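You operate a simulated robot arm through the tools that you are given. There is no shell and no other tool. Be economical: measure what you need, move in short steps, check, and stop when the job is done.

You are at the controls of a simulated robot arm. One attempt, no reset.

JOB
Drain the descaling bath, then refill it to between the red marks.
Fine: slide the lid open for it and shut it after; drain until the level tube is empty; shut the drain knob before filling.
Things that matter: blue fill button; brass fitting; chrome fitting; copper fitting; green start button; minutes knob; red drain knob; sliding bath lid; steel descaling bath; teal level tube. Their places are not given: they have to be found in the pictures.

It is judged by the outcome, as a careful person would: the job done as asked, and still so three seconds after it is handed in. It fails if anything else is knocked over, pushed out of place, dropped, spilled or broken. Lids that push on must go on centred and level and be pressed home; caps that screw on are set level and turned clockwise until they are tight.

ROBOT AND FRAMES
A 7-joint arm with a two-finger parallel gripper, fixed in place. Base frame: the origin is at the foot of the arm, x ahead of it, y to its left, z up; the work surface is at about z = 700. Readings come in mm, degrees, newtons and seconds.
With the tool pointing down near the work surface it reaches from about 140 to 660 mm from the base axis. Its first joint turns from -66.0 to 66.0 degrees. Payload 2.4 kg.
The tool frame sits at the grasp point between the pads (the TCP): z along the fingers, y along the line on which they close. The tips reach 30 mm beyond it. The gripper opens to 94 mm. The fingers are 28 mm wide and 10 mm thick; the gripper's body (50 by 96 mm) begins 55 mm behind the TCP.
Orientation is that of the tool frame in the base frame, as [roll, pitch, yaw] about the fixed x, y, z axes, in that order (R = Rz(yaw) Ry(pitch) Rx(roll)). With the fingers straight down and closing along the base's y, the tool's x points along the base's -x, its y along +y and its z along -z.

CONTROLS
- The arm moves only by the tool drive_tool. Its argument "plan" is a list of rows, each a list of 6 numbers: the shift along the tool's x, y, z in mm, then the turn, a rotation vector about the tool's x, y, z in rad. In form: [[dx, dy, dz, ax, ay, az], ...]. A call has 1 to 12 rows; each row shifts and turns the commanded pose from where the row before left it, along the tool's axes as they then stand. "jaw" is the finger opening in mm, from 0 to 94, set as the call begins (left out, the last holds). Each row takes 0.2 s and may step no farther than 50 mm and 8.6 degrees from the row before; otherwise, or with a gripper value out of range, the whole call is refused. Where a pose cannot be reached the arm comes as near as it can. A force on the tool above 40 N (or 10 N above the force at the start of the call, whichever is more), or a blocked arm, ends the call early, and 0.2 s more pass. The fingers move at their own pace (about 153 mm/s each) and stop on an object; they squeeze with about 26 N. The grip force told is the motor's: it shows also when the fingers shut on nothing. Time passes only in rows, and 0.2 s behind the last, so rows that do not move let the fingers close. It gives the time, the measured TCP pose, the force on the tool (base axes), the opening and the grip force at its end, in the units of the frame above (readings bear some noise), with the torque about the TCP (base axes, N m) and any sound that the robot's microphone picked up.
- Cameras (640 x 400 px; columns grow to the right, rows downward): "scene" is fixed at [37.9, 489.6, 1423.3]; the picture's right is [-0.65, -0.76, 0.00], its down [-0.58, 0.49, -0.65] and it looks along [0.49, -0.42, -0.76] (base axes); focal length 319 px, centre (320, 200). "wrist" rides on the gripper at [76, 14, -103] in the tool frame; the picture's right is [-0.18, 0.98, 0.00], its down [-0.75, -0.14, -0.64] and it looks along [-0.63, -0.12, 0.77] (tool axes); focal length 243 px, centre (320, 200).
- snapshot(camera): a new picture of that camera. No time passes.
- locate(camera, pixels): for up to 12 pixels [column, row] of the newest picture of that camera ("zoom" is the newest enlarged one), the place [x, y, z] in the base frame of the surface seen there, good to about 3 mm. No time passes.
- inspect(camera, box): a new picture of the part [left, top, right, bottom] of that camera's present view, enlarged. No time passes.
- finish_job(): hands the job in; it is judged then, once.

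Work in short steps. Measure before you move; look again where a grasp or a placing could have gone wrong, and mend it. You have 80 turns and 34 pictures in all, those below and enlarged ones among them. Open the gripper and draw the arm clear of the work before you hand the job in, unless the task says otherwise; then end with one line.

The tools are called after "Emit:" by a JSON object that holds its "fn" and its "kwargs". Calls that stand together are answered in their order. drive_tool: Moves the arm, as the interface text tells. Its arguments: {"type":"object","properties":{"plan":{"type":"array"},"jaw":{"type":"number"}},"required":["plan"]} The other tools are called the same way: snapshot (camera) takes a picture; locate (camera, pixels) gives the place of the surface under pixels of a picture; inspect (camera, box) takes an enlarged picture of a part of a camera's view; finish_job () hands the job in.

At the start:

```text
clock: 0.0
tool_pos: [294.3, 371.2, 1138.3]
orientation: [179.9, 0.0, -180.0]
wrist_force: [-1.0, 0.3, -0.1]
moment: [0.03, 0.03, -0.02]
gripper_width: 94.0
gripper_force: 0.0
```

scene: 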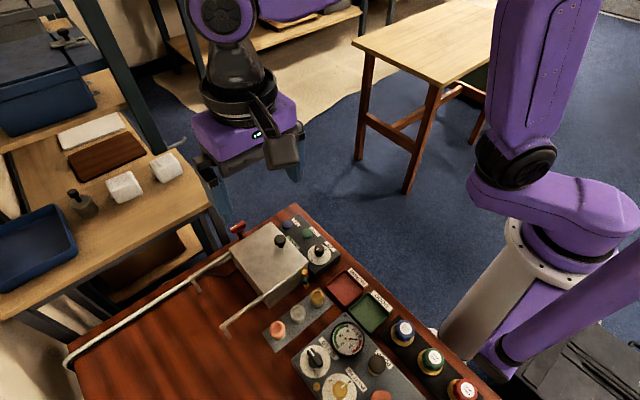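
wrist: 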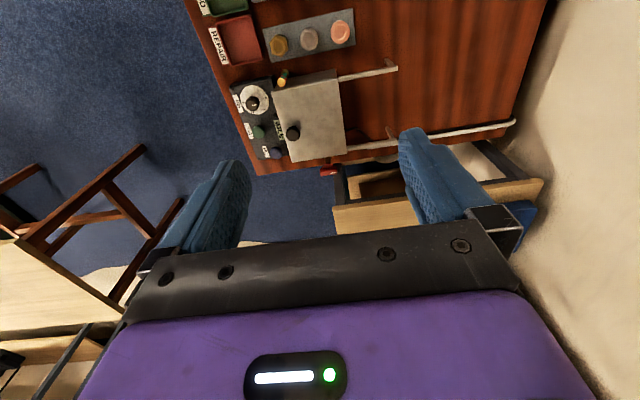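

I'll enlarge the bath area in both views to see the lid, knob, tube and buttons.

Emit:
{"fn": "inspect", "kwargs": {"camera": "scene", "box": [210, 190, 370, 290]}}

Emit:
{"fn": "inspect", "kwargs": {"camera": "wrist", "box": [210, 60, 410, 185]}}

```text
4.00 times, centred on (290, 240) of scene
```

zoom: 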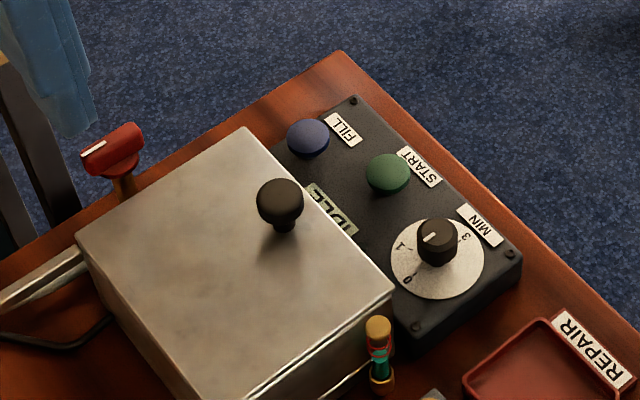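

```text
3.20 times, centred on (310, 122) of wrist
```

zoom: 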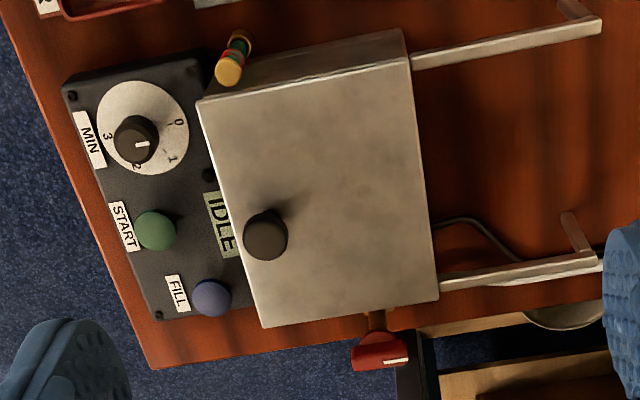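

The lid's rails run to the right in the wrist view (roughly base +y), the red drain knob is at the far side, and the level tube is at the near side. I'll measure points on this zoom and on the scene.

Emit:
{"fn": "locate", "kwargs": {"camera": "zoom", "pixels": [[265, 228], [200, 102], [403, 60], [437, 298], [264, 325], [590, 25], [590, 262], [380, 338], [400, 358], [360, 348], [212, 297], [155, 230]]}}

Emit:
{"fn": "locate", "kwargs": {"camera": "scene", "pixels": [[237, 227], [280, 241], [287, 224], [305, 271], [305, 285], [274, 290], [225, 330], [193, 285], [241, 235]]}}

```text
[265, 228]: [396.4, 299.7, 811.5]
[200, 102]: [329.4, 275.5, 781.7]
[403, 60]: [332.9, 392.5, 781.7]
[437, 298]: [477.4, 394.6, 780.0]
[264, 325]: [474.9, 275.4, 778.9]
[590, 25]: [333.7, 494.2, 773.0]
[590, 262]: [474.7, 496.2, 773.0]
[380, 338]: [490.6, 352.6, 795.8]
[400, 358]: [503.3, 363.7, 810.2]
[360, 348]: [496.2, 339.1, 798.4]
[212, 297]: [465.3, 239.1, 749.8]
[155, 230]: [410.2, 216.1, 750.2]
```

```text
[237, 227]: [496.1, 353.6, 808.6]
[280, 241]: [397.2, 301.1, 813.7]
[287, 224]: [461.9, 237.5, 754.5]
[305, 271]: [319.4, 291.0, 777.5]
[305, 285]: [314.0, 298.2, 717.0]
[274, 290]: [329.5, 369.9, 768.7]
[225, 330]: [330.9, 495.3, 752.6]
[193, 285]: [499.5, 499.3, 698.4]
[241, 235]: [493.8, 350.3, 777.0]
```

The lid knob is at (397, 300, top 812), the lid top is at z≈780 and the drain knob is at (495, 352, top 810). I'll move above the lid knob and look again.

Emit:
{"fn": "drive_tool", "kwargs": {"plan": [[-34, -24, 30, 0, 0, 0], [-34, -24, 30, 0, 0, 0], [-35, -23, 30, 0, 0, 0], [0, 0, 45, 0, 0, 0], [0, 0, 45, 0, 0, 0], [0, 0, 45, 0, 0, 0], [0, 0, 0, 0, 0, 0]], "jaw": 60}}

Emit:
{"fn": "snapshot", "kwargs": {"camera": "wrist"}}

```text
refused: row 1 steps farther than a row can; nothing moved
```

```text
29 pictures are left
```

wrist: 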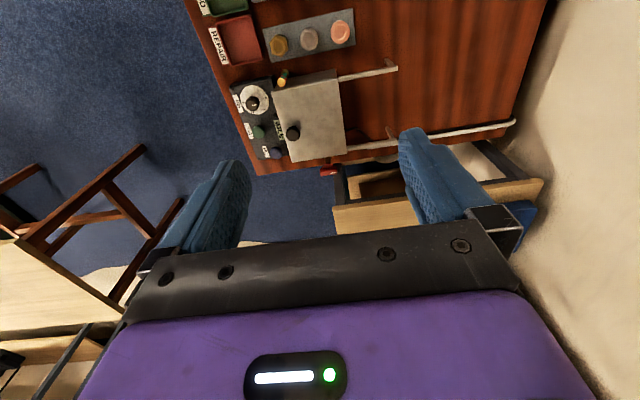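

That step was slightly too long (over 50 mm), so I'll use smaller rows.

Emit:
{"fn": "drive_tool", "kwargs": {"plan": [[-34, -24, 20, 0, 0, 0], [-34, -24, 20, 0, 0, 0], [-35, -23, 20, 0, 0, 0], [0, 0, 45, 0, 0, 0], [0, 0, 45, 0, 0, 0], [0, 0, 45, 0, 0, 0], [0, 0, 43, 0, 0, 0], [0, 0, 0, 0, 0, 0]], "jaw": 60}}

Emit:
{"fn": "snapshot", "kwargs": {"camera": "wrist"}}

```text
clock: 1.8
tool_pos: [397.3, 298.1, 897.0]
orientation: [-179.9, 0.0, -179.8]
wrist_force: [-1.0, 0.7, 0.2]
moment: [-0.02, -0.02, 0.01]
gripper_width: 60.2
gripper_force: 0.0
```

```text
28 pictures are left
```

wrist: 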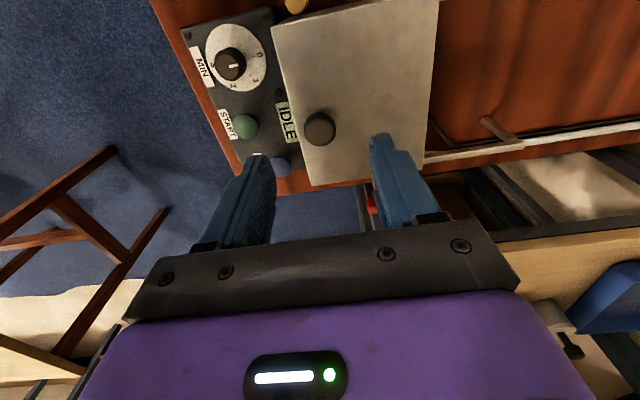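

The fingers straddle the lid knob at (319,128). I'll descend to TCP z≈821 and then close gently.

Emit:
{"fn": "drive_tool", "kwargs": {"plan": [[0, 2, 38, 0, 0, 0], [0, 0, 30, 0, 0, 0], [0, 0, 8, 0, 0, 0], [0, 0, 0, 0, 0, 0]]}}

Emit:
{"fn": "drive_tool", "kwargs": {"plan": [[0, 0, 0, 0, 0, 0], [0, 0, 0, 0, 0, 0], [0, 0, 0, 0, 0, 0]], "jaw": 10}}

```text
clock: 2.8
tool_pos: [397.6, 302.0, 823.3]
orientation: [-180.0, 0.0, -179.9]
wrist_force: [0.5, 0.4, 0.6]
moment: [0.02, 0.01, -0.01]
gripper_width: 59.8
gripper_force: 0.0
```

```text
clock: 3.6
tool_pos: [396.3, 302.4, 823.9]
orientation: [-179.9, 0.1, -180.0]
wrist_force: [0.9, -0.6, -3.6]
moment: [0.04, -0.11, -0.01]
gripper_width: 25.8
gripper_force: 44.8
```

The knob is gripped (opening 25.8 mm). I'll slide it along +y in short steps.

Emit:
{"fn": "drive_tool", "kwargs": {"plan": [[0, 10, 0, 0, 0, 0], [0, 15, 0, 0, 0, 0], [0, 15, 0, 0, 0, 0], [0, 15, 0, 0, 0, 0], [0, 15, 0, 0, 0, 0], [0, 0, 0, 0, 0, 0]]}}

Emit:
{"fn": "inspect", "kwargs": {"camera": "scene", "box": [170, 190, 362, 310]}}

```text
clock: 5.0
tool_pos: [396.4, 371.8, 822.7]
orientation: [180.0, -0.1, -180.0]
wrist_force: [3.9, -1.1, -15.2]
moment: [-0.03, 0.12, -0.09]
gripper_width: 26.2
gripper_force: 44.7
```

```text
3.33 times, centred on (266, 250) of scene
```

zoom: 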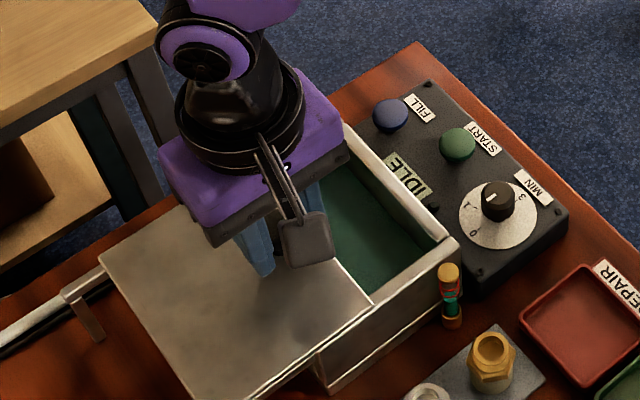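

The lid is sliding (z force −15 N, moderate). I'll continue toward the rail end in small steps.

Emit:
{"fn": "drive_tool", "kwargs": {"plan": [[0, 8, 0, 0, 0, 0], [0, 8, 0, 0, 0, 0], [0, 8, 0, 0, 0, 0], [0, 4, 0, 0, 0, 0], [0, 0, 0, 0, 0, 0]]}}

```text
clock: 6.2
tool_pos: [395.5, 401.1, 824.4]
orientation: [180.0, 0.1, 180.0]
wrist_force: [3.6, -0.3, -13.1]
moment: [-0.03, 0.28, -0.04]
gripper_width: 26.0
gripper_force: 44.7
```

It has travelled 100 mm, to about the rail end. I'll release, rise and look.

Emit:
{"fn": "drive_tool", "kwargs": {"plan": [[0, 0, 0, 0, 0, 0], [0, 0, 0, 0, 0, 0], [0, 0, -40, 0, 0, 0], [0, 0, -40, 0, 0, 0], [0, -25, -40, 0, 0, 0], [0, -25, 0, 0, 0, 0], [0, 0, 0, 0, 0, 0]], "jaw": 60}}

Emit:
{"fn": "snapshot", "kwargs": {"camera": "wrist"}}

Emit:
{"fn": "inspect", "kwargs": {"camera": "scene", "box": [170, 190, 362, 310]}}

```text
clock: 7.8
tool_pos: [395.6, 349.3, 944.4]
orientation: [-180.0, 0.0, -179.9]
wrist_force: [1.0, -0.3, -0.3]
moment: [0.03, -0.01, 0.01]
gripper_width: 60.1
gripper_force: 0.1
```

```text
26 pictures are left
```

wrist: 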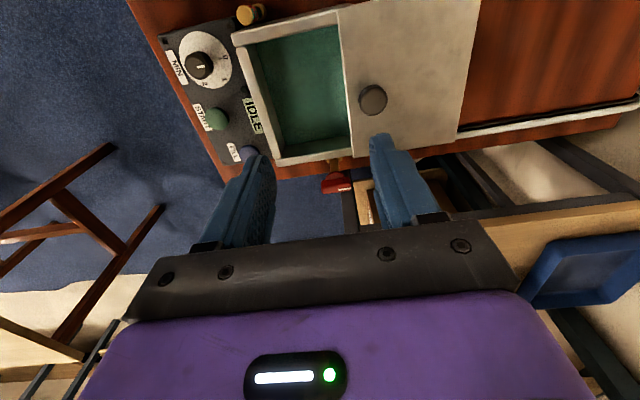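

```text
3.33 times, centred on (266, 250) of scene
```

zoom: 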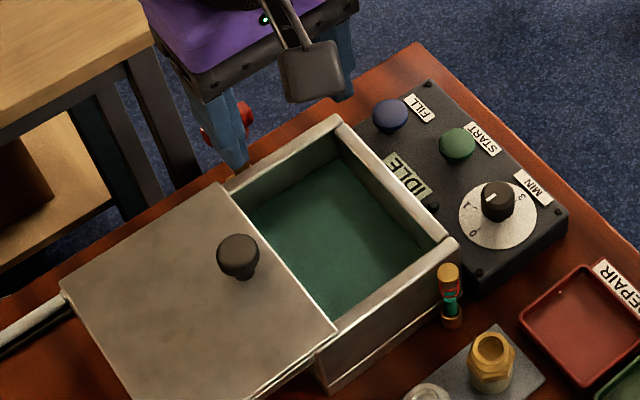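

The lid is open. Next I'll look closely at the red drain knob (wrist 337,182).

Emit:
{"fn": "inspect", "kwargs": {"camera": "wrist", "box": [297, 150, 377, 200]}}

Emit:
{"fn": "locate", "kwargs": {"camera": "zoom", "pixels": [[204, 210], [380, 180], [200, 290], [440, 280], [320, 180], [300, 110], [380, 290], [390, 260], [300, 60]]}}

```text
8.00 times, centred on (337, 175) of wrist
```

zoom: 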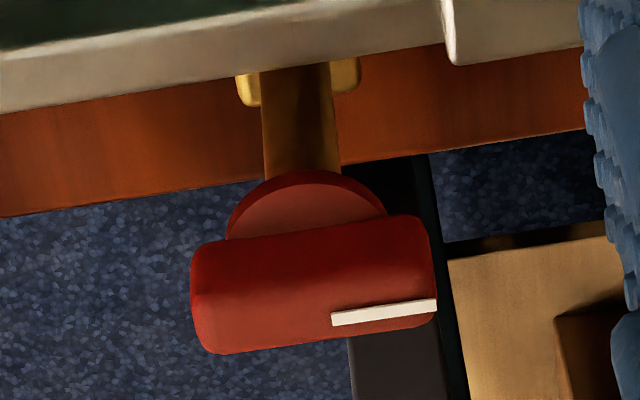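

```text
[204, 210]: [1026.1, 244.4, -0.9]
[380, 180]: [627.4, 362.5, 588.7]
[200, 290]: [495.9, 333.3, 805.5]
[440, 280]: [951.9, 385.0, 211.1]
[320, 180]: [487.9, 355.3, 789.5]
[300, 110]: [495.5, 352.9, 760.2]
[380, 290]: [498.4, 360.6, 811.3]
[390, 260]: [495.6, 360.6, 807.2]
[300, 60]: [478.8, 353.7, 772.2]
```

The drain knob is a bar about 33 mm long along y on a vertical stem at (496, 352), z≈790–811, with its indicator at the +y end. I'll turn the gripper 90° so it closes along x, staying high while I do it.

Emit:
{"fn": "drive_tool", "kwargs": {"plan": [[0, 0, 0, 0, 0, 0.1428], [0, 0, 0, 0, 0, 0.1428], [0, 0, 0, 0, 0, 0.1428], [0, 0, 0, 0, 0, 0.1428], [0, 0, 0, 0, 0, 0.1428], [0, 0, 0, 0, 0, 0.1428], [0, 0, 0, 0, 0, 0.1428], [0, 0, 0, 0, 0, 0.1428], [0, 0, 0, 0, 0, 0.1428], [0, 0, 0, 0, 0, 0.1428], [0, 0, 0, 0, 0, 0.1428]], "jaw": 44}}

Emit:
{"fn": "drive_tool", "kwargs": {"plan": [[0, 50, 0, 0, 0, 0], [0, 49, 0, 0, 0, 0], [0, 0, 30, 0, 0, 0], [0, 0, 30, 0, 0, 0], [0, 0, 0, 0, 0, 0]]}}

Emit:
{"fn": "snapshot", "kwargs": {"camera": "wrist"}}

```text
clock: 10.2
tool_pos: [395.6, 348.9, 944.1]
orientation: [180.0, 0.0, 89.8]
wrist_force: [1.0, 0.2, -0.7]
moment: [0.01, 0.03, 0.02]
gripper_width: 43.9
gripper_force: 0.1
```

```text
clock: 11.4
tool_pos: [494.7, 349.4, 883.8]
orientation: [-180.0, 0.0, 90.0]
wrist_force: [0.1, -0.3, 0.2]
moment: [0.01, -0.02, -0.01]
gripper_width: 43.8
gripper_force: 0.0
```

```text
23 pictures are left
```

wrist: 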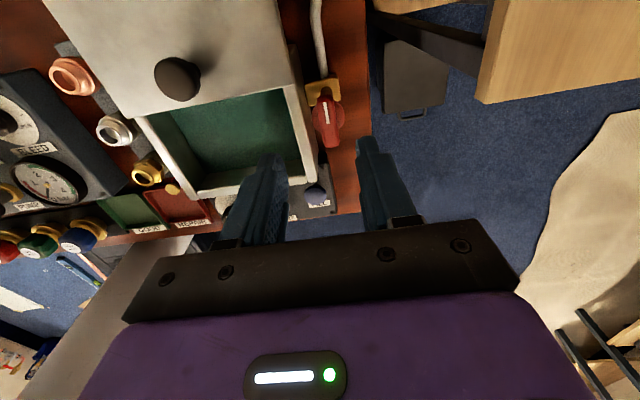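

The knob is visible at (328,115). I'll enlarge it to get its centre.

Emit:
{"fn": "inspect", "kwargs": {"camera": "wrist", "box": [280, 70, 376, 130]}}

Emit:
{"fn": "locate", "kwargs": {"camera": "zoom", "pixels": [[295, 150], [350, 150], [320, 300], [310, 240], [310, 450], [270, 250], [400, 250], [315, 350], [360, 350], [290, 350]]}}

```text
6.67 times, centred on (328, 100) of wrist
```

zoom: 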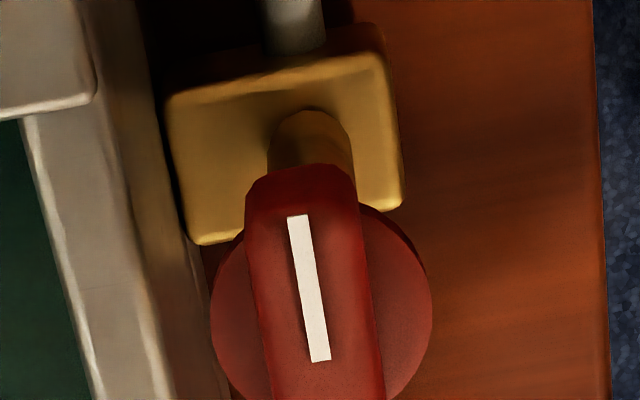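

```text
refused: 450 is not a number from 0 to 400
```

Emit:
{"fn": "locate", "kwargs": {"camera": "zoom", "pixels": [[295, 185], [350, 200], [320, 300], [310, 240], [325, 390], [235, 300], [415, 300], [270, 350], [365, 340], [250, 220]]}}

```text
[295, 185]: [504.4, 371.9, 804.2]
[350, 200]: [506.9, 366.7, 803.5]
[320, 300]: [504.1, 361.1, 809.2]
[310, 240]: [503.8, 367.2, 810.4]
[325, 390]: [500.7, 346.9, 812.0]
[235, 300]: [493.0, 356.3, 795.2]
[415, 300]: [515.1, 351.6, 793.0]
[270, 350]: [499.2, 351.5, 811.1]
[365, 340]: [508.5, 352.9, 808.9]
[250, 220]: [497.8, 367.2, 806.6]
```

The knob axis is at about (503, 352), the disc top is at z≈794 and the bar top at ≈811. I'll shift +8 in x and +2 in y, descend to TCP z≈827 and close.

Emit:
{"fn": "drive_tool", "kwargs": {"plan": [[2, 8, 20, 0, 0, 0], [0, 0, 25, 0, 0, 0], [0, 0, 12, 0, 0, 0], [0, 0, 0, 0, 0, 0]]}}

Emit:
{"fn": "drive_tool", "kwargs": {"plan": [[0, 0, 0, 0, 0, 0], [0, 0, 0, 0, 0, 0], [0, 0, 0, 0, 0, 0]], "jaw": 4}}

```text
clock: 12.4
tool_pos: [503.1, 352.1, 827.6]
orientation: [-180.0, 0.1, 90.2]
wrist_force: [0.5, 1.0, -0.5]
moment: [-0.01, 0.01, -0.03]
gripper_width: 43.9
gripper_force: 0.1
```

```text
clock: 13.2
tool_pos: [502.2, 351.1, 826.9]
orientation: [-179.9, 0.1, 90.2]
wrist_force: [-9.7, -1.4, 4.5]
moment: [-0.41, 0.16, -0.11]
gripper_width: 12.5
gripper_force: 45.2
```

The bar is gripped (12.5 mm). I'll ease 1 mm toward −x and try a counter-clockwise turn in small steps, watching the torque.

Emit:
{"fn": "drive_tool", "kwargs": {"plan": [[0, -1, 0, 0, 0, 0], [0, 0, 0, 0, 0, -0.1], [0, 0, 0, 0, 0, -0.1], [0, 0, 0, 0, 0, 0]]}}

```text
clock: 14.2
tool_pos: [501.6, 352.7, 827.5]
orientation: [179.9, -0.1, 101.4]
wrist_force: [-6.2, 3.8, -0.3]
moment: [1.03, 0.19, -1.74]
gripper_width: 17.9
gripper_force: 44.4
```

The opening grew to 17.9 mm with −1.74 N m, so the knob resists counter-clockwise. I'll go back and try clockwise.

Emit:
{"fn": "drive_tool", "kwargs": {"plan": [[0, 0, 0, 0, 0, 0.1], [0, 0, 0, 0, 0, 0.1], [0, 0, 0, 0, 0, 0.1], [0, 0, 0, 0, 0, 0.1], [0, 0, 0, 0, 0, 0]]}}

```text
clock: 15.4
tool_pos: [503.0, 350.9, 827.5]
orientation: [-180.0, 0.0, 78.7]
wrist_force: [-8.0, -1.3, 14.1]
moment: [-1.36, 0.44, 0.02]
gripper_width: 12.6
gripper_force: 44.6
```

It turns freely clockwise (12.6 mm, about 0 N m). I'll continue the quarter turn.

Emit:
{"fn": "drive_tool", "kwargs": {"plan": [[0, 0, 0, 0, 0, 0.14], [0, 0, 0, 0, 0, 0.14], [0, 0, 0, 0, 0, 0.14], [0, 0, 0, 0, 0, 0.14], [0, 0, 0, 0, 0, 0.14], [0, 0, 0, 0, 0, 0]]}}

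Emit:
{"fn": "snapshot", "kwargs": {"camera": "scene"}}

```text
clock: 16.8
tool_pos: [502.6, 350.4, 827.6]
orientation: [179.9, 0.0, 38.3]
wrist_force: [-3.5, -6.0, 16.9]
moment: [-0.8, 0.93, -0.01]
gripper_width: 12.8
gripper_force: 44.7
```

```text
21 pictures are left
```

scene: 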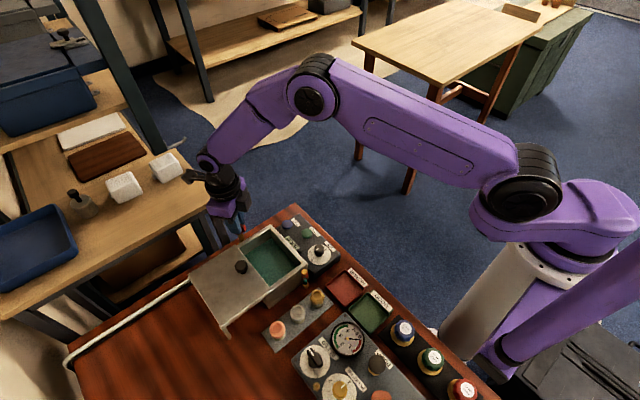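

Still turning freely, so I'll carry on to the stop.

Emit:
{"fn": "drive_tool", "kwargs": {"plan": [[0, 0, 0, 0, 0, 0.13], [0, 0, 0, 0, 0, 0.13], [0, 0, 0, 0, 0, 0.13], [0, 0, 0, 0, 0, 0.13], [0, 0, 0, 0, 0, 0.1], [0, 0, 0, 0, 0, 0]]}}

Emit:
{"fn": "inspect", "kwargs": {"camera": "scene", "box": [210, 205, 338, 285]}}

```text
clock: 17.1
tool_pos: [502.5, 351.3, 827.6]
orientation: [179.8, 0.6, 36.9]
wrist_force: [-4.7, -2.4, 8.1]
moment: [0.09, 0.4, 0.01]
gripper_width: 13.1
gripper_force: 45.0
out of reach, approached as far as the arm can: row 1
stopped in row 1: the force on the tool passed its limit at 51 N (the readings are from after the stop); the commanded pose is now the measured one
```

```text
5.00 times, centred on (274, 245) of scene
```

zoom: 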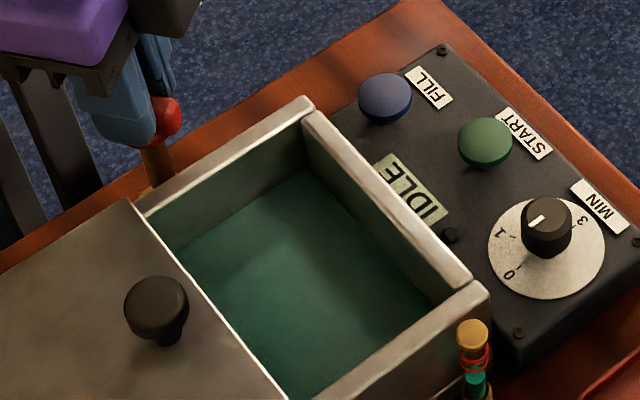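

The wrist joint hit its limit at yaw 37° with the knob turned about 53°. I'll release, rise and swing the hand 180° to regrip; meanwhile I'll check the tube.

Emit:
{"fn": "drive_tool", "kwargs": {"plan": [[0, 0, 0, 0, 0, 0], [0, 0, 0, 0, 0, 0], [0, 0, -20, 0, 0, 0], [0, 0, -30, 0, 0, 0], [0, 0, 0, 0, 0, -0.149], [0, 0, 0, 0, 0, -0.149], [0, 0, 0, 0, 0, -0.149], [0, 0, 0, 0, 0, -0.149], [0, 0, 0, 0, 0, -0.149], [0, 0, 0, 0, 0, -0.149], [0, 0, 0, 0, 0, -0.149]], "jaw": 44}}

Emit:
{"fn": "inspect", "kwargs": {"camera": "scene", "box": [210, 220, 338, 300]}}

```text
clock: 19.5
tool_pos: [503.1, 351.9, 876.8]
orientation: [-179.8, 0.3, 96.8]
wrist_force: [0.2, 1.1, 0.9]
moment: [0.01, 0.02, 0.0]
gripper_width: 44.1
gripper_force: 0.0
```

```text
5.00 times, centred on (274, 260) of scene
```

zoom: 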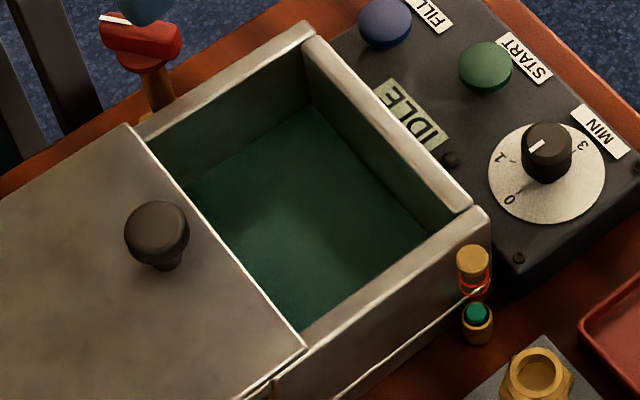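

It is draining: the bath level and the tube's teal column (476,315) have dropped well. I'll stay above the knob, realign the hand with the bar (yaw ≈38°) and let time pass.

Emit:
{"fn": "drive_tool", "kwargs": {"plan": [[0, 0, 0, 0, 0, 0.14], [0, 0, 0, 0, 0, 0.14], [0, 0, 0, 0, 0, 0.14], [0, 0, 0, 0, 0, 0.14], [0, 0, 0, 0, 0, 0.14], [0, 0, 0, 0, 0, 0.14], [0, 0, 0, 0, 0, 0.14], [0, 0, 0, 0, 0, 0.03], [0, 0, 0, 0, 0, 0]]}}

Emit:
{"fn": "inspect", "kwargs": {"camera": "scene", "box": [210, 220, 338, 300]}}

```text
clock: 21.5
tool_pos: [503.3, 351.3, 876.5]
orientation: [179.8, 0.3, 38.8]
wrist_force: [0.3, -0.3, 0.0]
moment: [-0.01, 0.02, 0.01]
gripper_width: 43.7
gripper_force: 0.1
```

```text
5.00 times, centred on (274, 260) of scene
```

zoom: 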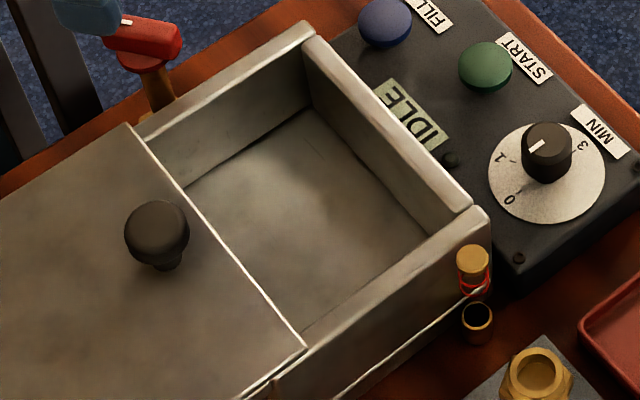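

The tube and bath are empty. I'll grip the knob again now.

Emit:
{"fn": "drive_tool", "kwargs": {"plan": [[0, 0, 25, 0, 0, 0], [0, 0, 24, 0, 0, 0], [0, 0, 0, 0, 0, 0]]}}

Emit:
{"fn": "drive_tool", "kwargs": {"plan": [[0, 0, 0, 0, 0, 0], [0, 0, 0, 0, 0, 0], [0, 0, 0, 0, 0, 0]], "jaw": 4}}

Emit:
{"fn": "drive_tool", "kwargs": {"plan": [[0, 0, 0, 0, 0, -0.13], [0, 0, 0, 0, 0, -0.13], [0, 0, 0, 0, 0, -0.13], [0, 0, 0, 0, 0, -0.13], [0, 0, 0, 0, 0, -0.13], [0, 0, 0, 0, 0, -0.13], [0, 0, 0, 0, 0, 0]]}}

```text
clock: 22.3
tool_pos: [502.8, 352.0, 828.5]
orientation: [179.9, 0.2, 38.8]
wrist_force: [-0.1, -0.2, -0.6]
moment: [-0.01, 0.0, 0.03]
gripper_width: 44.1
gripper_force: 0.0
```

```text
clock: 23.1
tool_pos: [504.3, 351.7, 827.8]
orientation: [179.7, 0.5, 38.9]
wrist_force: [0.6, -0.5, -2.7]
moment: [0.32, -0.06, -0.01]
gripper_width: 12.8
gripper_force: 45.3
```

```text
clock: 24.7
tool_pos: [502.1, 353.2, 828.2]
orientation: [-179.9, 0.5, 83.7]
wrist_force: [-9.4, 3.8, 8.2]
moment: [0.49, 0.07, -0.03]
gripper_width: 12.7
gripper_force: 45.0
```

The knob follows freely to yaw 84°, so I'll turn it on to the closed stop (about 90–92°).

Emit:
{"fn": "drive_tool", "kwargs": {"plan": [[0, 0, 0, 0, 0, -0.06], [0, 0, 0, 0, 0, -0.06], [0, 0, 0, 0, 0, -0.06], [0, 0, 0, 0, 0, 0]]}}

```text
clock: 25.7
tool_pos: [500.7, 352.4, 828.9]
orientation: [-179.8, 0.4, 93.9]
wrist_force: [-17.3, 5.7, 7.0]
moment: [0.52, -0.06, -1.45]
gripper_width: 14.3
gripper_force: 44.8
```

The stop is felt (−1.45 N m, at yaw 94°), so the drain is shut. I'll release, rise and move over the blue fill button near (463, 238).

Emit:
{"fn": "drive_tool", "kwargs": {"plan": [[0, 0, 0, 0, 0, 0.065], [0, 0, 0, 0, 0, 0], [0, 0, 0, 0, 0, 0], [0, 0, -25, 0, 0, 0], [0, 0, -35, 0, 0, 0], [-38, -13, 0, 0, 0, 0], [-38, -13, 0, 0, 0, 0], [-38, -12, 0, 0, 0, 0], [0, 0, 0, 0, 0, 0]], "jaw": 44}}

Emit:
{"fn": "snapshot", "kwargs": {"camera": "wrist"}}

Emit:
{"fn": "inspect", "kwargs": {"camera": "scene", "box": [210, 205, 338, 285]}}

```text
clock: 27.7
tool_pos: [466.7, 236.5, 888.1]
orientation: [-179.9, 0.4, 90.1]
wrist_force: [0.2, 0.7, 0.1]
moment: [0.01, -0.01, 0.01]
gripper_width: 43.9
gripper_force: 0.1
```

```text
17 pictures are left
```

wrist: 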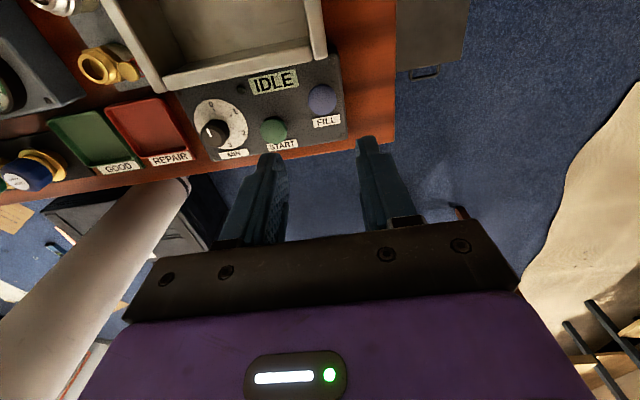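

```text
5.00 times, centred on (274, 245) of scene
```

zoom: 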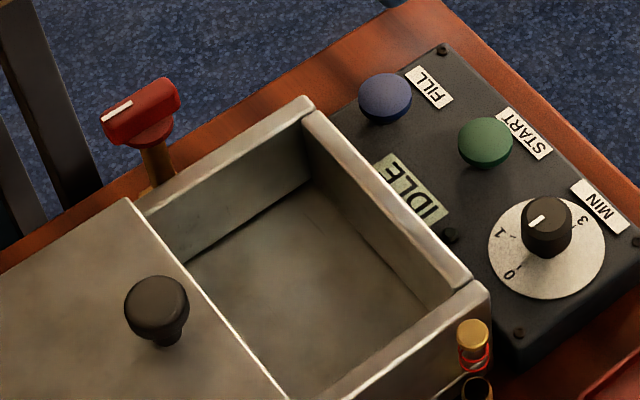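

The drain knob is back as it was at the start. I'll pinpoint the fill button and the tube marks.

Emit:
{"fn": "locate", "kwargs": {"camera": "wrist", "pixels": [[321, 98], [310, 98], [332, 98], [321, 88], [321, 110]]}}

Emit:
{"fn": "inspect", "kwargs": {"camera": "scene", "box": [289, 260, 321, 280]}}

```text
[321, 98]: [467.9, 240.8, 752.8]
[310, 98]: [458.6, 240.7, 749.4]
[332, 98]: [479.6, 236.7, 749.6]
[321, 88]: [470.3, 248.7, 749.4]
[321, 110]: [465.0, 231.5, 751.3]
```

```text
16.00 times, centred on (305, 270) of scene
```

zoom: 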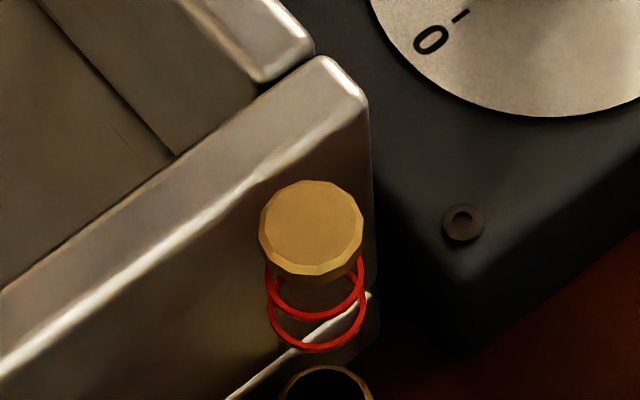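

The red marks are two rings just under the tube's cap. The fill button centre is (468, 240, top ≈753); I'll close the fingers and descend to just above it.

Emit:
{"fn": "drive_tool", "kwargs": {"plan": [[3, 2, 0, 0, 0, 0], [0, 0, 40, 0, 0, 0], [0, 0, 40, 0, 0, 0], [0, 0, 16, 0, 0, 0], [0, 0, 0, 0, 0, 0]], "jaw": 0}}

```text
clock: 28.9
tool_pos: [468.3, 240.1, 791.9]
orientation: [-179.9, 0.4, 90.1]
wrist_force: [0.5, 0.5, 0.9]
moment: [0.0, -0.01, 0.01]
gripper_width: 0.0
gripper_force: 25.6
```

The tips are about 9 mm above the button. I'll press briefly, lift, and look.

Emit:
{"fn": "drive_tool", "kwargs": {"plan": [[0, 0, 8, 0, 0, 0], [0, 0, 5, 0, 0, 0], [0, 0, -8, 0, 0, 0]]}}

Emit:
{"fn": "inspect", "kwargs": {"camera": "scene", "box": [258, 235, 322, 275]}}

```text
clock: 29.7
tool_pos: [467.6, 240.7, 786.5]
orientation: [-179.9, 0.4, 90.0]
wrist_force: [0.2, -0.4, -1.0]
moment: [-0.03, 0.0, -0.01]
gripper_width: 0.0
gripper_force: 26.4
```

```text
10.00 times, centred on (290, 255) of scene
```

zoom: 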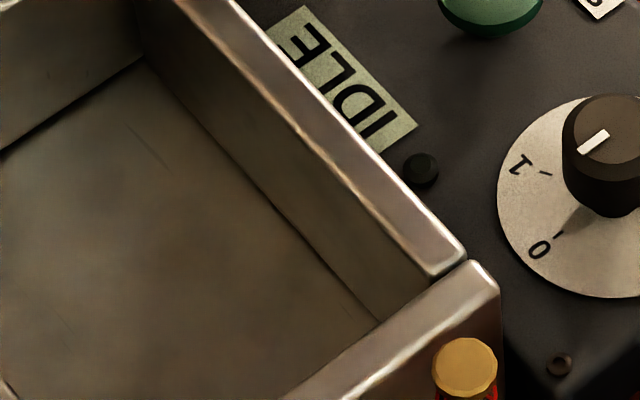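

No liquid came in and there was no sound. I'll press in and hold to read the force.

Emit:
{"fn": "drive_tool", "kwargs": {"plan": [[0, 0, 5, 0, 0, 0], [0, 0, 3, 0, 0, 0]]}}

```text
clock: 30.3
tool_pos: [466.7, 239.8, 780.2]
orientation: [-179.8, 0.4, 90.1]
wrist_force: [-0.9, 0.4, 2.3]
moment: [0.01, 0.03, -0.03]
gripper_width: 0.3
gripper_force: 25.6
```

The force is only 2.3 N, barely touching, so I'll press a few mm more.

Emit:
{"fn": "drive_tool", "kwargs": {"plan": [[0, 0, 2, 0, 0, 0], [0, 0, 2, 0, 0, 0]]}}

Emit:
{"fn": "inspect", "kwargs": {"camera": "scene", "box": [246, 235, 326, 285]}}

```text
clock: 30.9
tool_pos: [467.5, 240.2, 776.0]
orientation: [-179.8, 0.4, 90.0]
wrist_force: [-2.4, -0.6, 4.1]
moment: [0.01, 0.06, 0.0]
gripper_width: 0.0
gripper_force: 26.1
heard: click
```

```text
8.00 times, centred on (286, 260) of scene
```

zoom: 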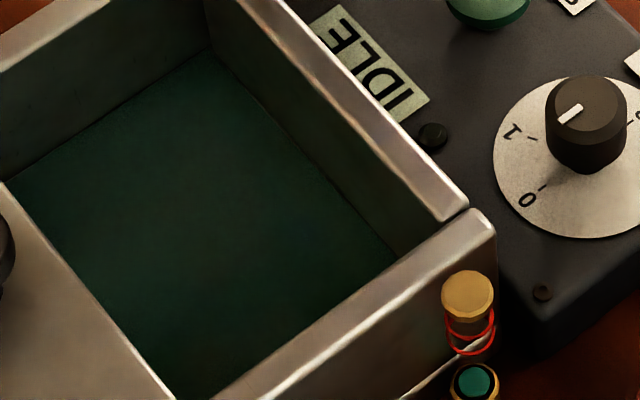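

It clicked, and filling runs while the button is held: teal shows at the tube bottom (475,382). I'll hold briefly and look again.

Emit:
{"fn": "drive_tool", "kwargs": {"plan": [[0, 0, 0, 0, 0, 0]]}}

Emit:
{"fn": "inspect", "kwargs": {"camera": "scene", "box": [281, 260, 329, 290]}}

```text
clock: 31.3
tool_pos: [467.4, 240.1, 775.1]
orientation: [-179.9, 0.5, 90.1]
wrist_force: [-2.1, -1.5, 4.5]
moment: [-0.03, 0.03, 0.04]
gripper_width: 0.0
gripper_force: 25.7
```

```text
13.33 times, centred on (305, 275) of scene
```

zoom: 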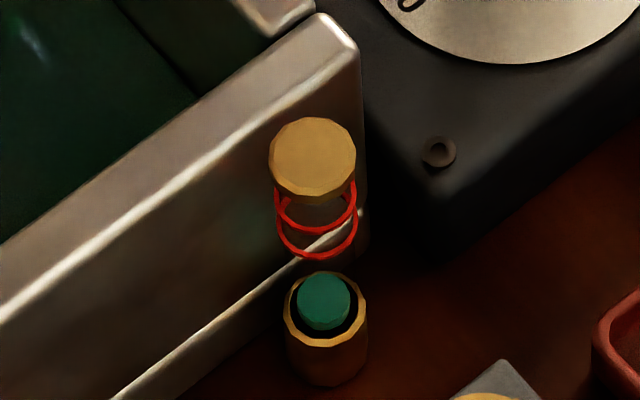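

The teal top is at row ≈297 and the ring centres are at about 235 (lower) and 207 (upper). I'll hold another 0.6 s to measure the rate.

Emit:
{"fn": "drive_tool", "kwargs": {"plan": [[0, 0, 0, 0, 0, 0], [0, 0, 0, 0, 0, 0]]}}

Emit:
{"fn": "inspect", "kwargs": {"camera": "scene", "box": [281, 260, 329, 290]}}

```text
clock: 31.9
tool_pos: [466.2, 240.8, 774.7]
orientation: [-179.9, 0.4, 90.0]
wrist_force: [-1.8, -1.0, 4.0]
moment: [0.0, 0.01, 0.02]
gripper_width: 0.0
gripper_force: 26.1
```

```text
13.33 times, centred on (305, 275) of scene
```

zoom: 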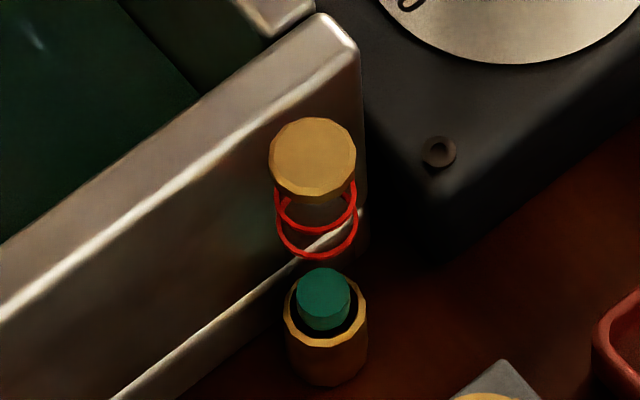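

It rises about 8 px per 0.6 s and the target is ≈70 px higher. I'll hold 2.6 s and recheck.

Emit:
{"fn": "drive_tool", "kwargs": {"plan": [[0, 0, 0, 0, 0, 0], [0, 0, 0, 0, 0, 0], [0, 0, 0, 0, 0, 0], [0, 0, 0, 0, 0, 0], [0, 0, 0, 0, 0, 0], [0, 0, 0, 0, 0, 0], [0, 0, 0, 0, 0, 0], [0, 0, 0, 0, 0, 0], [0, 0, 0, 0, 0, 0], [0, 0, 0, 0, 0, 0], [0, 0, 0, 0, 0, 0], [0, 0, 0, 0, 0, 0]]}}

Emit:
{"fn": "inspect", "kwargs": {"camera": "scene", "box": [281, 260, 329, 290]}}

```text
clock: 34.5
tool_pos: [466.7, 240.2, 775.7]
orientation: [-180.0, 0.4, 90.1]
wrist_force: [0.0, -1.1, 4.6]
moment: [-0.03, -0.04, 0.04]
gripper_width: 0.0
gripper_force: 25.8
```

```text
13.33 times, centred on (305, 275) of scene
```

zoom: 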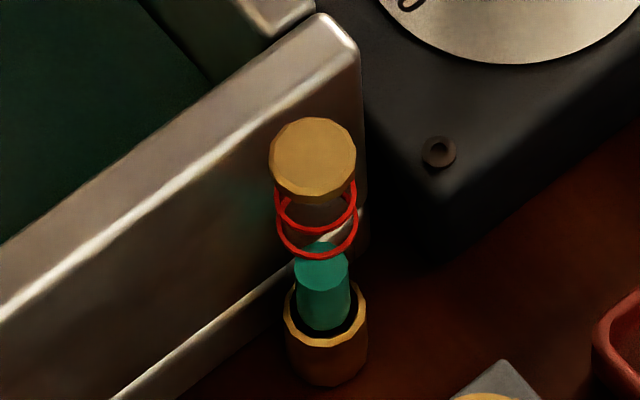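

The tube's top disc centre is ≈266, rising about 10 px/s. Allowing for the disc perspective (ring bottoms 259 and 232, half-height ≈36), the ring centres are ≈223 and ≈196, so the target is ≈209. I'll hold about 4.2 s more and check.

Emit:
{"fn": "drive_tool", "kwargs": {"plan": [[0, 0, 0, 0, 0, 0], [0, 0, 0, 0, 0, 0], [0, 0, 0, 0, 0, 0], [0, 0, 0, 0, 0, 0], [0, 0, 0, 0, 0, 0], [0, 0, 0, 0, 0, 0], [0, 0, 0, 0, 0, 0], [0, 0, 0, 0, 0, 0], [0, 0, 0, 0, 0, 0], [0, 0, 0, 0, 0, 0], [0, 0, 0, 0, 0, 0], [0, 0, 0, 0, 0, 0]]}}

Emit:
{"fn": "drive_tool", "kwargs": {"plan": [[0, 0, 0, 0, 0, 0], [0, 0, 0, 0, 0, 0], [0, 0, 0, 0, 0, 0], [0, 0, 0, 0, 0, 0], [0, 0, 0, 0, 0, 0], [0, 0, 0, 0, 0, 0], [0, 0, 0, 0, 0, 0]]}}

Emit:
{"fn": "inspect", "kwargs": {"camera": "scene", "box": [281, 260, 329, 290]}}

```text
clock: 37.1
tool_pos: [467.0, 240.5, 775.8]
orientation: [-179.9, 0.4, 90.1]
wrist_force: [0.8, -0.6, 4.3]
moment: [0.06, 0.0, -0.02]
gripper_width: 0.0
gripper_force: 25.9
```

```text
clock: 38.7
tool_pos: [467.6, 239.6, 775.6]
orientation: [-179.8, 0.4, 90.1]
wrist_force: [1.1, -0.7, 3.8]
moment: [0.04, -0.01, 0.01]
gripper_width: 0.0
gripper_force: 26.2
```

```text
13.33 times, centred on (305, 275) of scene
```

zoom: 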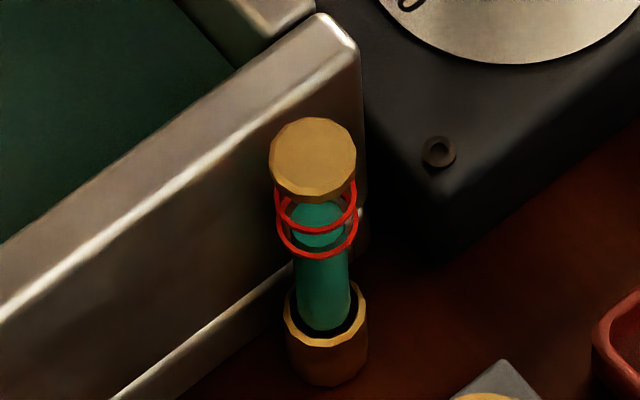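

The top disc spans rows ≈200–247, so its centre is ≈223, about level with the lower ring. About 1.2 s more puts it mid-band; I'll hold 5 rows, then lift off.

Emit:
{"fn": "drive_tool", "kwargs": {"plan": [[0, 0, 0, 0, 0, 0], [0, 0, 0, 0, 0, 0], [0, 0, 0, 0, 0, 0], [0, 0, 0, 0, 0, 0], [0, 0, 0, 0, 0, 0], [0, 0, -30, 0, 0, 0], [0, 0, -30, 0, 0, 0]]}}

Emit:
{"fn": "inspect", "kwargs": {"camera": "scene", "box": [289, 260, 321, 280]}}

```text
clock: 40.3
tool_pos: [467.2, 239.6, 835.8]
orientation: [-179.8, 0.4, 90.1]
wrist_force: [-0.4, 0.6, 0.0]
moment: [0.01, 0.02, 0.0]
gripper_width: 0.1
gripper_force: 26.2
```

```text
16.00 times, centred on (305, 270) of scene
```

zoom: 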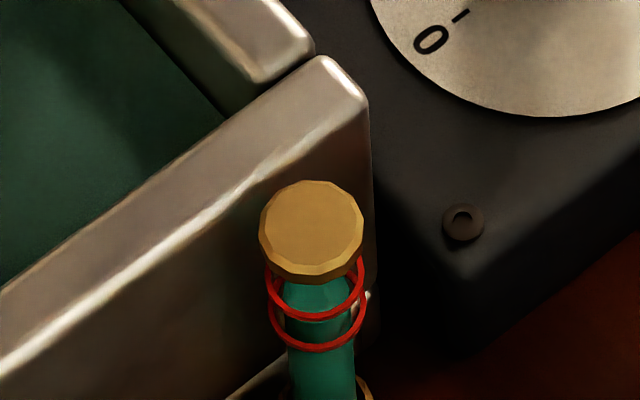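

The disc front edge appears at ≈318, between the ring-equivalent edges (≈305 and ≈336). I'll cross-check heights by locating points.

Emit:
{"fn": "locate", "kwargs": {"camera": "zoom", "pixels": [[316, 318], [318, 349], [315, 300], [315, 330], [320, 365], [300, 295], [330, 295], [274, 300], [277, 330], [361, 290], [363, 320]]}}

Emit:
{"fn": "inspect", "kwargs": {"camera": "scene", "box": [301, 270, 313, 277.5]}}

```text
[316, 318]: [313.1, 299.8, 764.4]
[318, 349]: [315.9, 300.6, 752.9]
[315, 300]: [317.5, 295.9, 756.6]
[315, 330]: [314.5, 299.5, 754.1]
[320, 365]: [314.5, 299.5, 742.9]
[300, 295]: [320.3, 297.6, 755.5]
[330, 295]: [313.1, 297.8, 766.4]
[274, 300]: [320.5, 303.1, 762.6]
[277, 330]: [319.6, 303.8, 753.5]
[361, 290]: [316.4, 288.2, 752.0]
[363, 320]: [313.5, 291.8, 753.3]
```

```text
16.00 times, centred on (307, 274) of scene
```

zoom: 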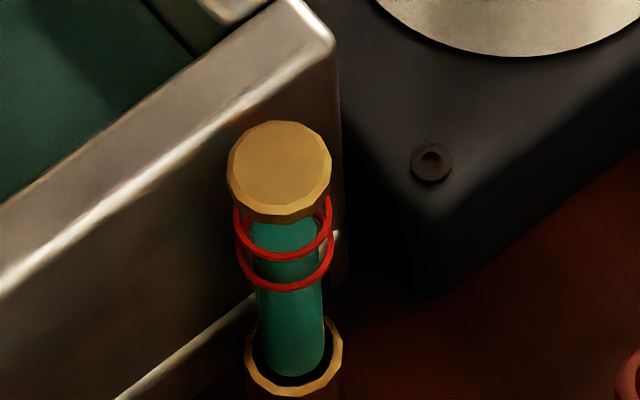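

Ring heights read ≈763 and ≈753 with the liquid top ≈756–757, which agrees with the timing estimate, so the level is in the band. I'll raise, turn the hand back to yaw 180° and go to the lid knob.

Emit:
{"fn": "drive_tool", "kwargs": {"plan": [[0, 0, -45, 0, 0, 0], [0, 0, -45, 0, 0, -0.1428], [0, 0, 0, 0, 0, -0.1428], [0, 0, 0, 0, 0, -0.1428], [0, 0, 0, 0, 0, -0.1428], [0, 0, 0, 0, 0, -0.1428], [0, 0, 0, 0, 0, -0.1428], [0, 0, 0, 0, 0, -0.1428], [0, 0, 0, 0, 0, -0.1428], [0, 0, 0, 0, 0, -0.1428], [0, 0, 0, 0, 0, -0.1428], [0, 0, 0, 0, 0, -0.1428]], "jaw": 60}}

Emit:
{"fn": "drive_tool", "kwargs": {"plan": [[18, 45, 0, 0, 0, 0], [18, 45, 0, 0, 0, 0], [18, 45, 0, 0, 0, 0], [17, 26, 0, 0, 0, 0], [0, 0, 30, 0, 0, 0], [0, 0, 0, 0, 0, 0]]}}

Emit:
{"fn": "snapshot", "kwargs": {"camera": "wrist"}}

```text
clock: 42.9
tool_pos: [467.1, 241.7, 926.0]
orientation: [-179.6, -0.1, -179.6]
wrist_force: [0.6, -1.6, 0.7]
moment: [-0.01, -0.01, -0.01]
gripper_width: 60.0
gripper_force: 0.1
```

```text
clock: 44.3
tool_pos: [395.1, 402.7, 894.1]
orientation: [-179.6, 0.0, -180.0]
wrist_force: [-0.2, 0.4, 0.7]
moment: [0.01, -0.01, 0.01]
gripper_width: 60.0
gripper_force: 0.1
```

```text
6 pictures are left
```

wrist: 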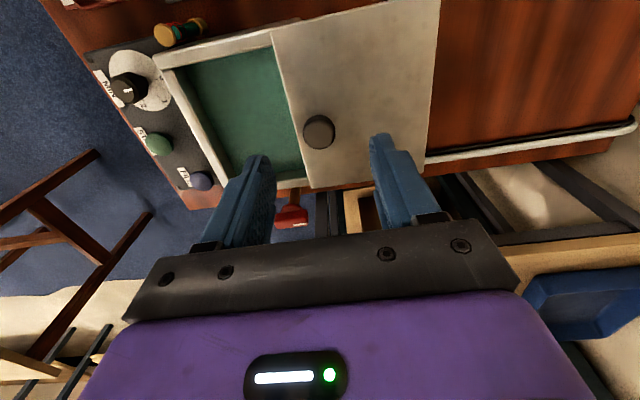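

The tube is seen rather sideways at (180,32), a good independent check of the level, so I'll enlarge it.

Emit:
{"fn": "inspect", "kwargs": {"camera": "wrist", "box": [140, 7, 220, 57]}}

```text
8.00 times, centred on (180, 32) of wrist
```

zoom: 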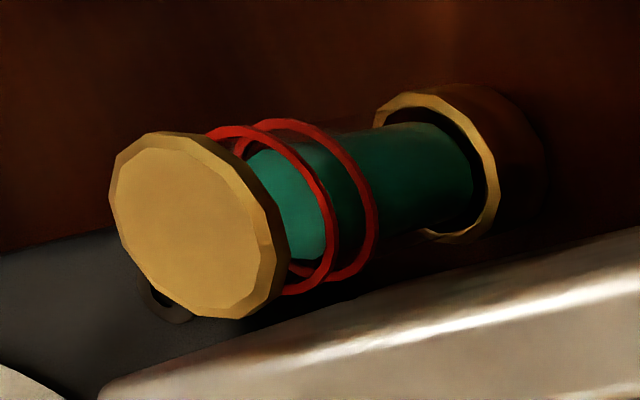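

The liquid surface edge (≈327) lies between the rings' equivalents (≈313 and ≈353), so the level is between the marks. Now I'll grip the lid knob.

Emit:
{"fn": "drive_tool", "kwargs": {"plan": [[-1, -2, 30, 0, 0, 0], [0, 0, 30, 0, 0, 0], [0, 0, 10, 0, 0, 0], [0, 0, 0, 0, 0, 0]]}}

Emit:
{"fn": "drive_tool", "kwargs": {"plan": [[0, 0, 0, 0, 0, 0], [0, 0, 0, 0, 0, 0], [0, 0, 0, 0, 0, 0]], "jaw": 10}}

Emit:
{"fn": "drive_tool", "kwargs": {"plan": [[0, -10, 0, 0, 0, 0], [0, -12, 0, 0, 0, 0], [0, -12, 0, 0, 0, 0], [0, -12, 0, 0, 0, 0], [0, -12, 0, 0, 0, 0], [0, -12, 0, 0, 0, 0], [0, -12, 0, 0, 0, 0], [0, -10, 0, 0, 0, 0], [0, 0, 0, 0, 0, 0]]}}

```text
clock: 45.3
tool_pos: [396.8, 399.4, 824.2]
orientation: [-179.6, -0.1, -179.9]
wrist_force: [0.8, 0.1, 1.1]
moment: [0.03, 0.02, 0.02]
gripper_width: 60.2
gripper_force: 0.0
```

```text
clock: 46.1
tool_pos: [398.5, 400.3, 824.2]
orientation: [-179.6, -0.2, -180.0]
wrist_force: [0.2, 0.9, -2.4]
moment: [0.05, -0.14, 0.05]
gripper_width: 25.9
gripper_force: 44.8
```

```text
clock: 48.1
tool_pos: [397.5, 307.8, 825.2]
orientation: [-179.5, -0.3, -179.9]
wrist_force: [-2.3, 0.0, -22.8]
moment: [0.01, -0.02, 0.01]
gripper_width: 26.1
gripper_force: 44.8
```

At y≈308 (started at 302.4), I'll ease down slightly and go to the closed stop gently.

Emit:
{"fn": "drive_tool", "kwargs": {"plan": [[0, -3, 1, 0, 0, 0], [0, -3, 0.5, 0, 0, 0], [0, -2, 0, 0, 0, 0], [0, 0, 0, 0, 0, 0]]}}

```text
clock: 49.1
tool_pos: [397.8, 301.2, 823.7]
orientation: [-179.6, -0.1, -179.9]
wrist_force: [-16.4, 0.4, 18.2]
moment: [0.02, 0.61, -0.04]
gripper_width: 26.0
gripper_force: 44.6
```

It is at y≈301, the original position. I'll release, rise clear and inspect.

Emit:
{"fn": "drive_tool", "kwargs": {"plan": [[0, 0, 0, 0, 0, 0], [0, 0, 0, 0, 0, 0], [0, 0, -40, 0, 0, 0], [0, 0, -45, 0, 0, 0], [40, 0, -25, 0, 0, 0], [40, 30, 0, 0, 0, 0], [0, 40, 0, 0, 0, 0], [0, 40, 0, 0, 0, 0], [0, 0, 0, 0, 0, 0]], "jaw": 60}}

Emit:
{"fn": "inspect", "kwargs": {"camera": "scene", "box": [210, 205, 338, 285]}}

Emit:
{"fn": "snapshot", "kwargs": {"camera": "wrist"}}

```text
clock: 51.1
tool_pos: [317.7, 410.5, 932.6]
orientation: [-179.6, -0.1, -179.8]
wrist_force: [-0.5, -0.1, 0.0]
moment: [0.01, -0.03, 0.05]
gripper_width: 60.0
gripper_force: 0.0
```

```text
5.00 times, centred on (274, 245) of scene
```

zoom: 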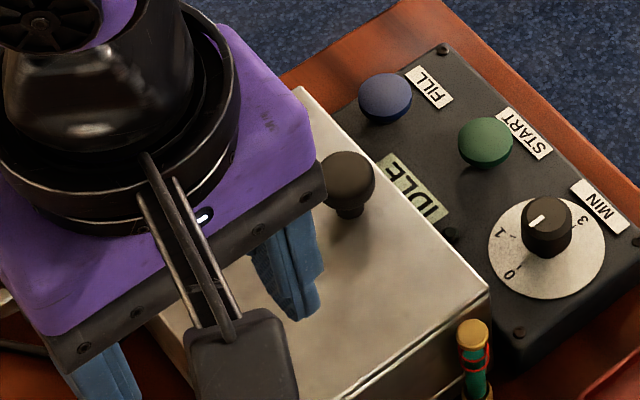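

```text
3 pictures are left
```

wrist: 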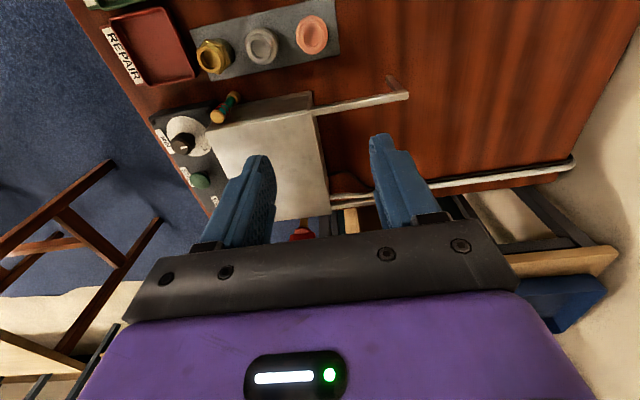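

The lid looks fully closed. I'll raise the arm well clear and take a last scene check with coordinates.

Emit:
{"fn": "drive_tool", "kwargs": {"plan": [[0, 0, -48, 0, 0, 0], [0, 0, -48, 0, 0, 0], [0, 0, -48, 0, 0, 0], [0, 0, -48, 0, 0, 0], [0, 0, 0, 0, 0, 0]], "jaw": 94}}

Emit:
{"fn": "inspect", "kwargs": {"camera": "scene", "box": [210, 190, 370, 290]}}

Emit:
{"fn": "locate", "kwargs": {"camera": "zoom", "pixels": [[280, 200], [385, 290], [248, 132], [85, 240]]}}

```text
clock: 52.3
tool_pos: [317.1, 411.1, 1125.0]
orientation: [-179.6, -0.2, -180.0]
wrist_force: [-0.5, 0.5, 0.3]
moment: [-0.02, 0.0, -0.02]
gripper_width: 93.9
gripper_force: 0.1
```

```text
4.00 times, centred on (290, 240) of scene
```

zoom: 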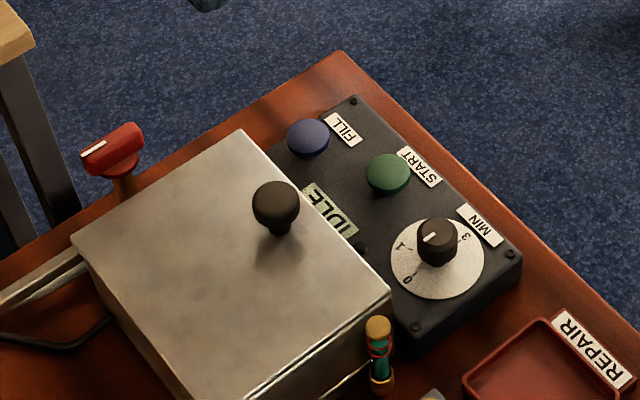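

```text
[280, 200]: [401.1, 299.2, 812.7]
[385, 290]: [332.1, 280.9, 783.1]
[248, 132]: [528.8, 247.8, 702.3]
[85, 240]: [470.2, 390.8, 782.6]
```

Compared with the first picture, the knob and corners are shifted about (−5,+3) zoomed px, so the lid is roughly 4 mm short of its original position. I'll go back and regrip the knob to push it fully home.

Emit:
{"fn": "drive_tool", "kwargs": {"plan": [[-27, -36, 15, 0, 0, 0], [-27, -36, 15, 0, 0, 0], [-27, -34, 15, 0, 0, 0], [0, 0, 48, 0, 0, 0], [0, 0, 48, 0, 0, 0], [0, 0, 48, 0, 0, 0], [0, 0, 48, 0, 0, 0], [0, 0, 30, 0, 0, 0], [0, 0, 20, 0, 0, 0], [0, 0, 15, 0, 0, 0], [0, 0, 0, 0, 0, 0]], "jaw": 60}}

Emit:
{"fn": "drive_tool", "kwargs": {"plan": [[0, 0, 0, 0, 0, 0], [0, 0, 0, 0, 0, 0], [0, 0, 0, 0, 0, 0]], "jaw": 10}}

```text
clock: 54.7
tool_pos: [398.6, 303.1, 822.2]
orientation: [-179.7, -0.1, -179.9]
wrist_force: [-0.1, -0.1, 1.3]
moment: [-0.02, 0.01, 0.02]
gripper_width: 59.7
gripper_force: 0.1
```

```text
clock: 55.5
tool_pos: [399.1, 303.1, 822.3]
orientation: [-179.6, -0.1, -179.9]
wrist_force: [1.3, 1.0, -4.2]
moment: [0.01, -0.09, 0.04]
gripper_width: 25.9
gripper_force: 45.2
```

The free-sliding lid simply follows the grip, so my first grasp must have shifted it. I'll push gently toward −y until a stop or y force appears.

Emit:
{"fn": "drive_tool", "kwargs": {"plan": [[0, -2, 0, 0, 0, 0], [0, -2, 0, 0, 0, 0], [0, -1.5, 0, 0, 0, 0], [0, 0, 0, 0, 0, 0]]}}

```text
clock: 56.5
tool_pos: [398.1, 297.7, 823.7]
orientation: [-179.5, -0.3, -179.9]
wrist_force: [4.4, 1.4, -21.6]
moment: [0.06, -0.26, 0.07]
gripper_width: 25.6
gripper_force: 45.1
```

Emit:
{"fn": "drive_tool", "kwargs": {"plan": [[0, -1, 0.8, 0, 0, 0], [0, -1, 0, 0, 0, 0], [0, 0, 0, 0, 0, 0]]}}

```text
clock: 57.3
tool_pos: [398.5, 297.8, 823.6]
orientation: [-179.7, 0.0, -179.7]
wrist_force: [0.6, 10.6, -9.2]
moment: [0.24, 0.38, -0.07]
gripper_width: 26.0
gripper_force: 44.9
```

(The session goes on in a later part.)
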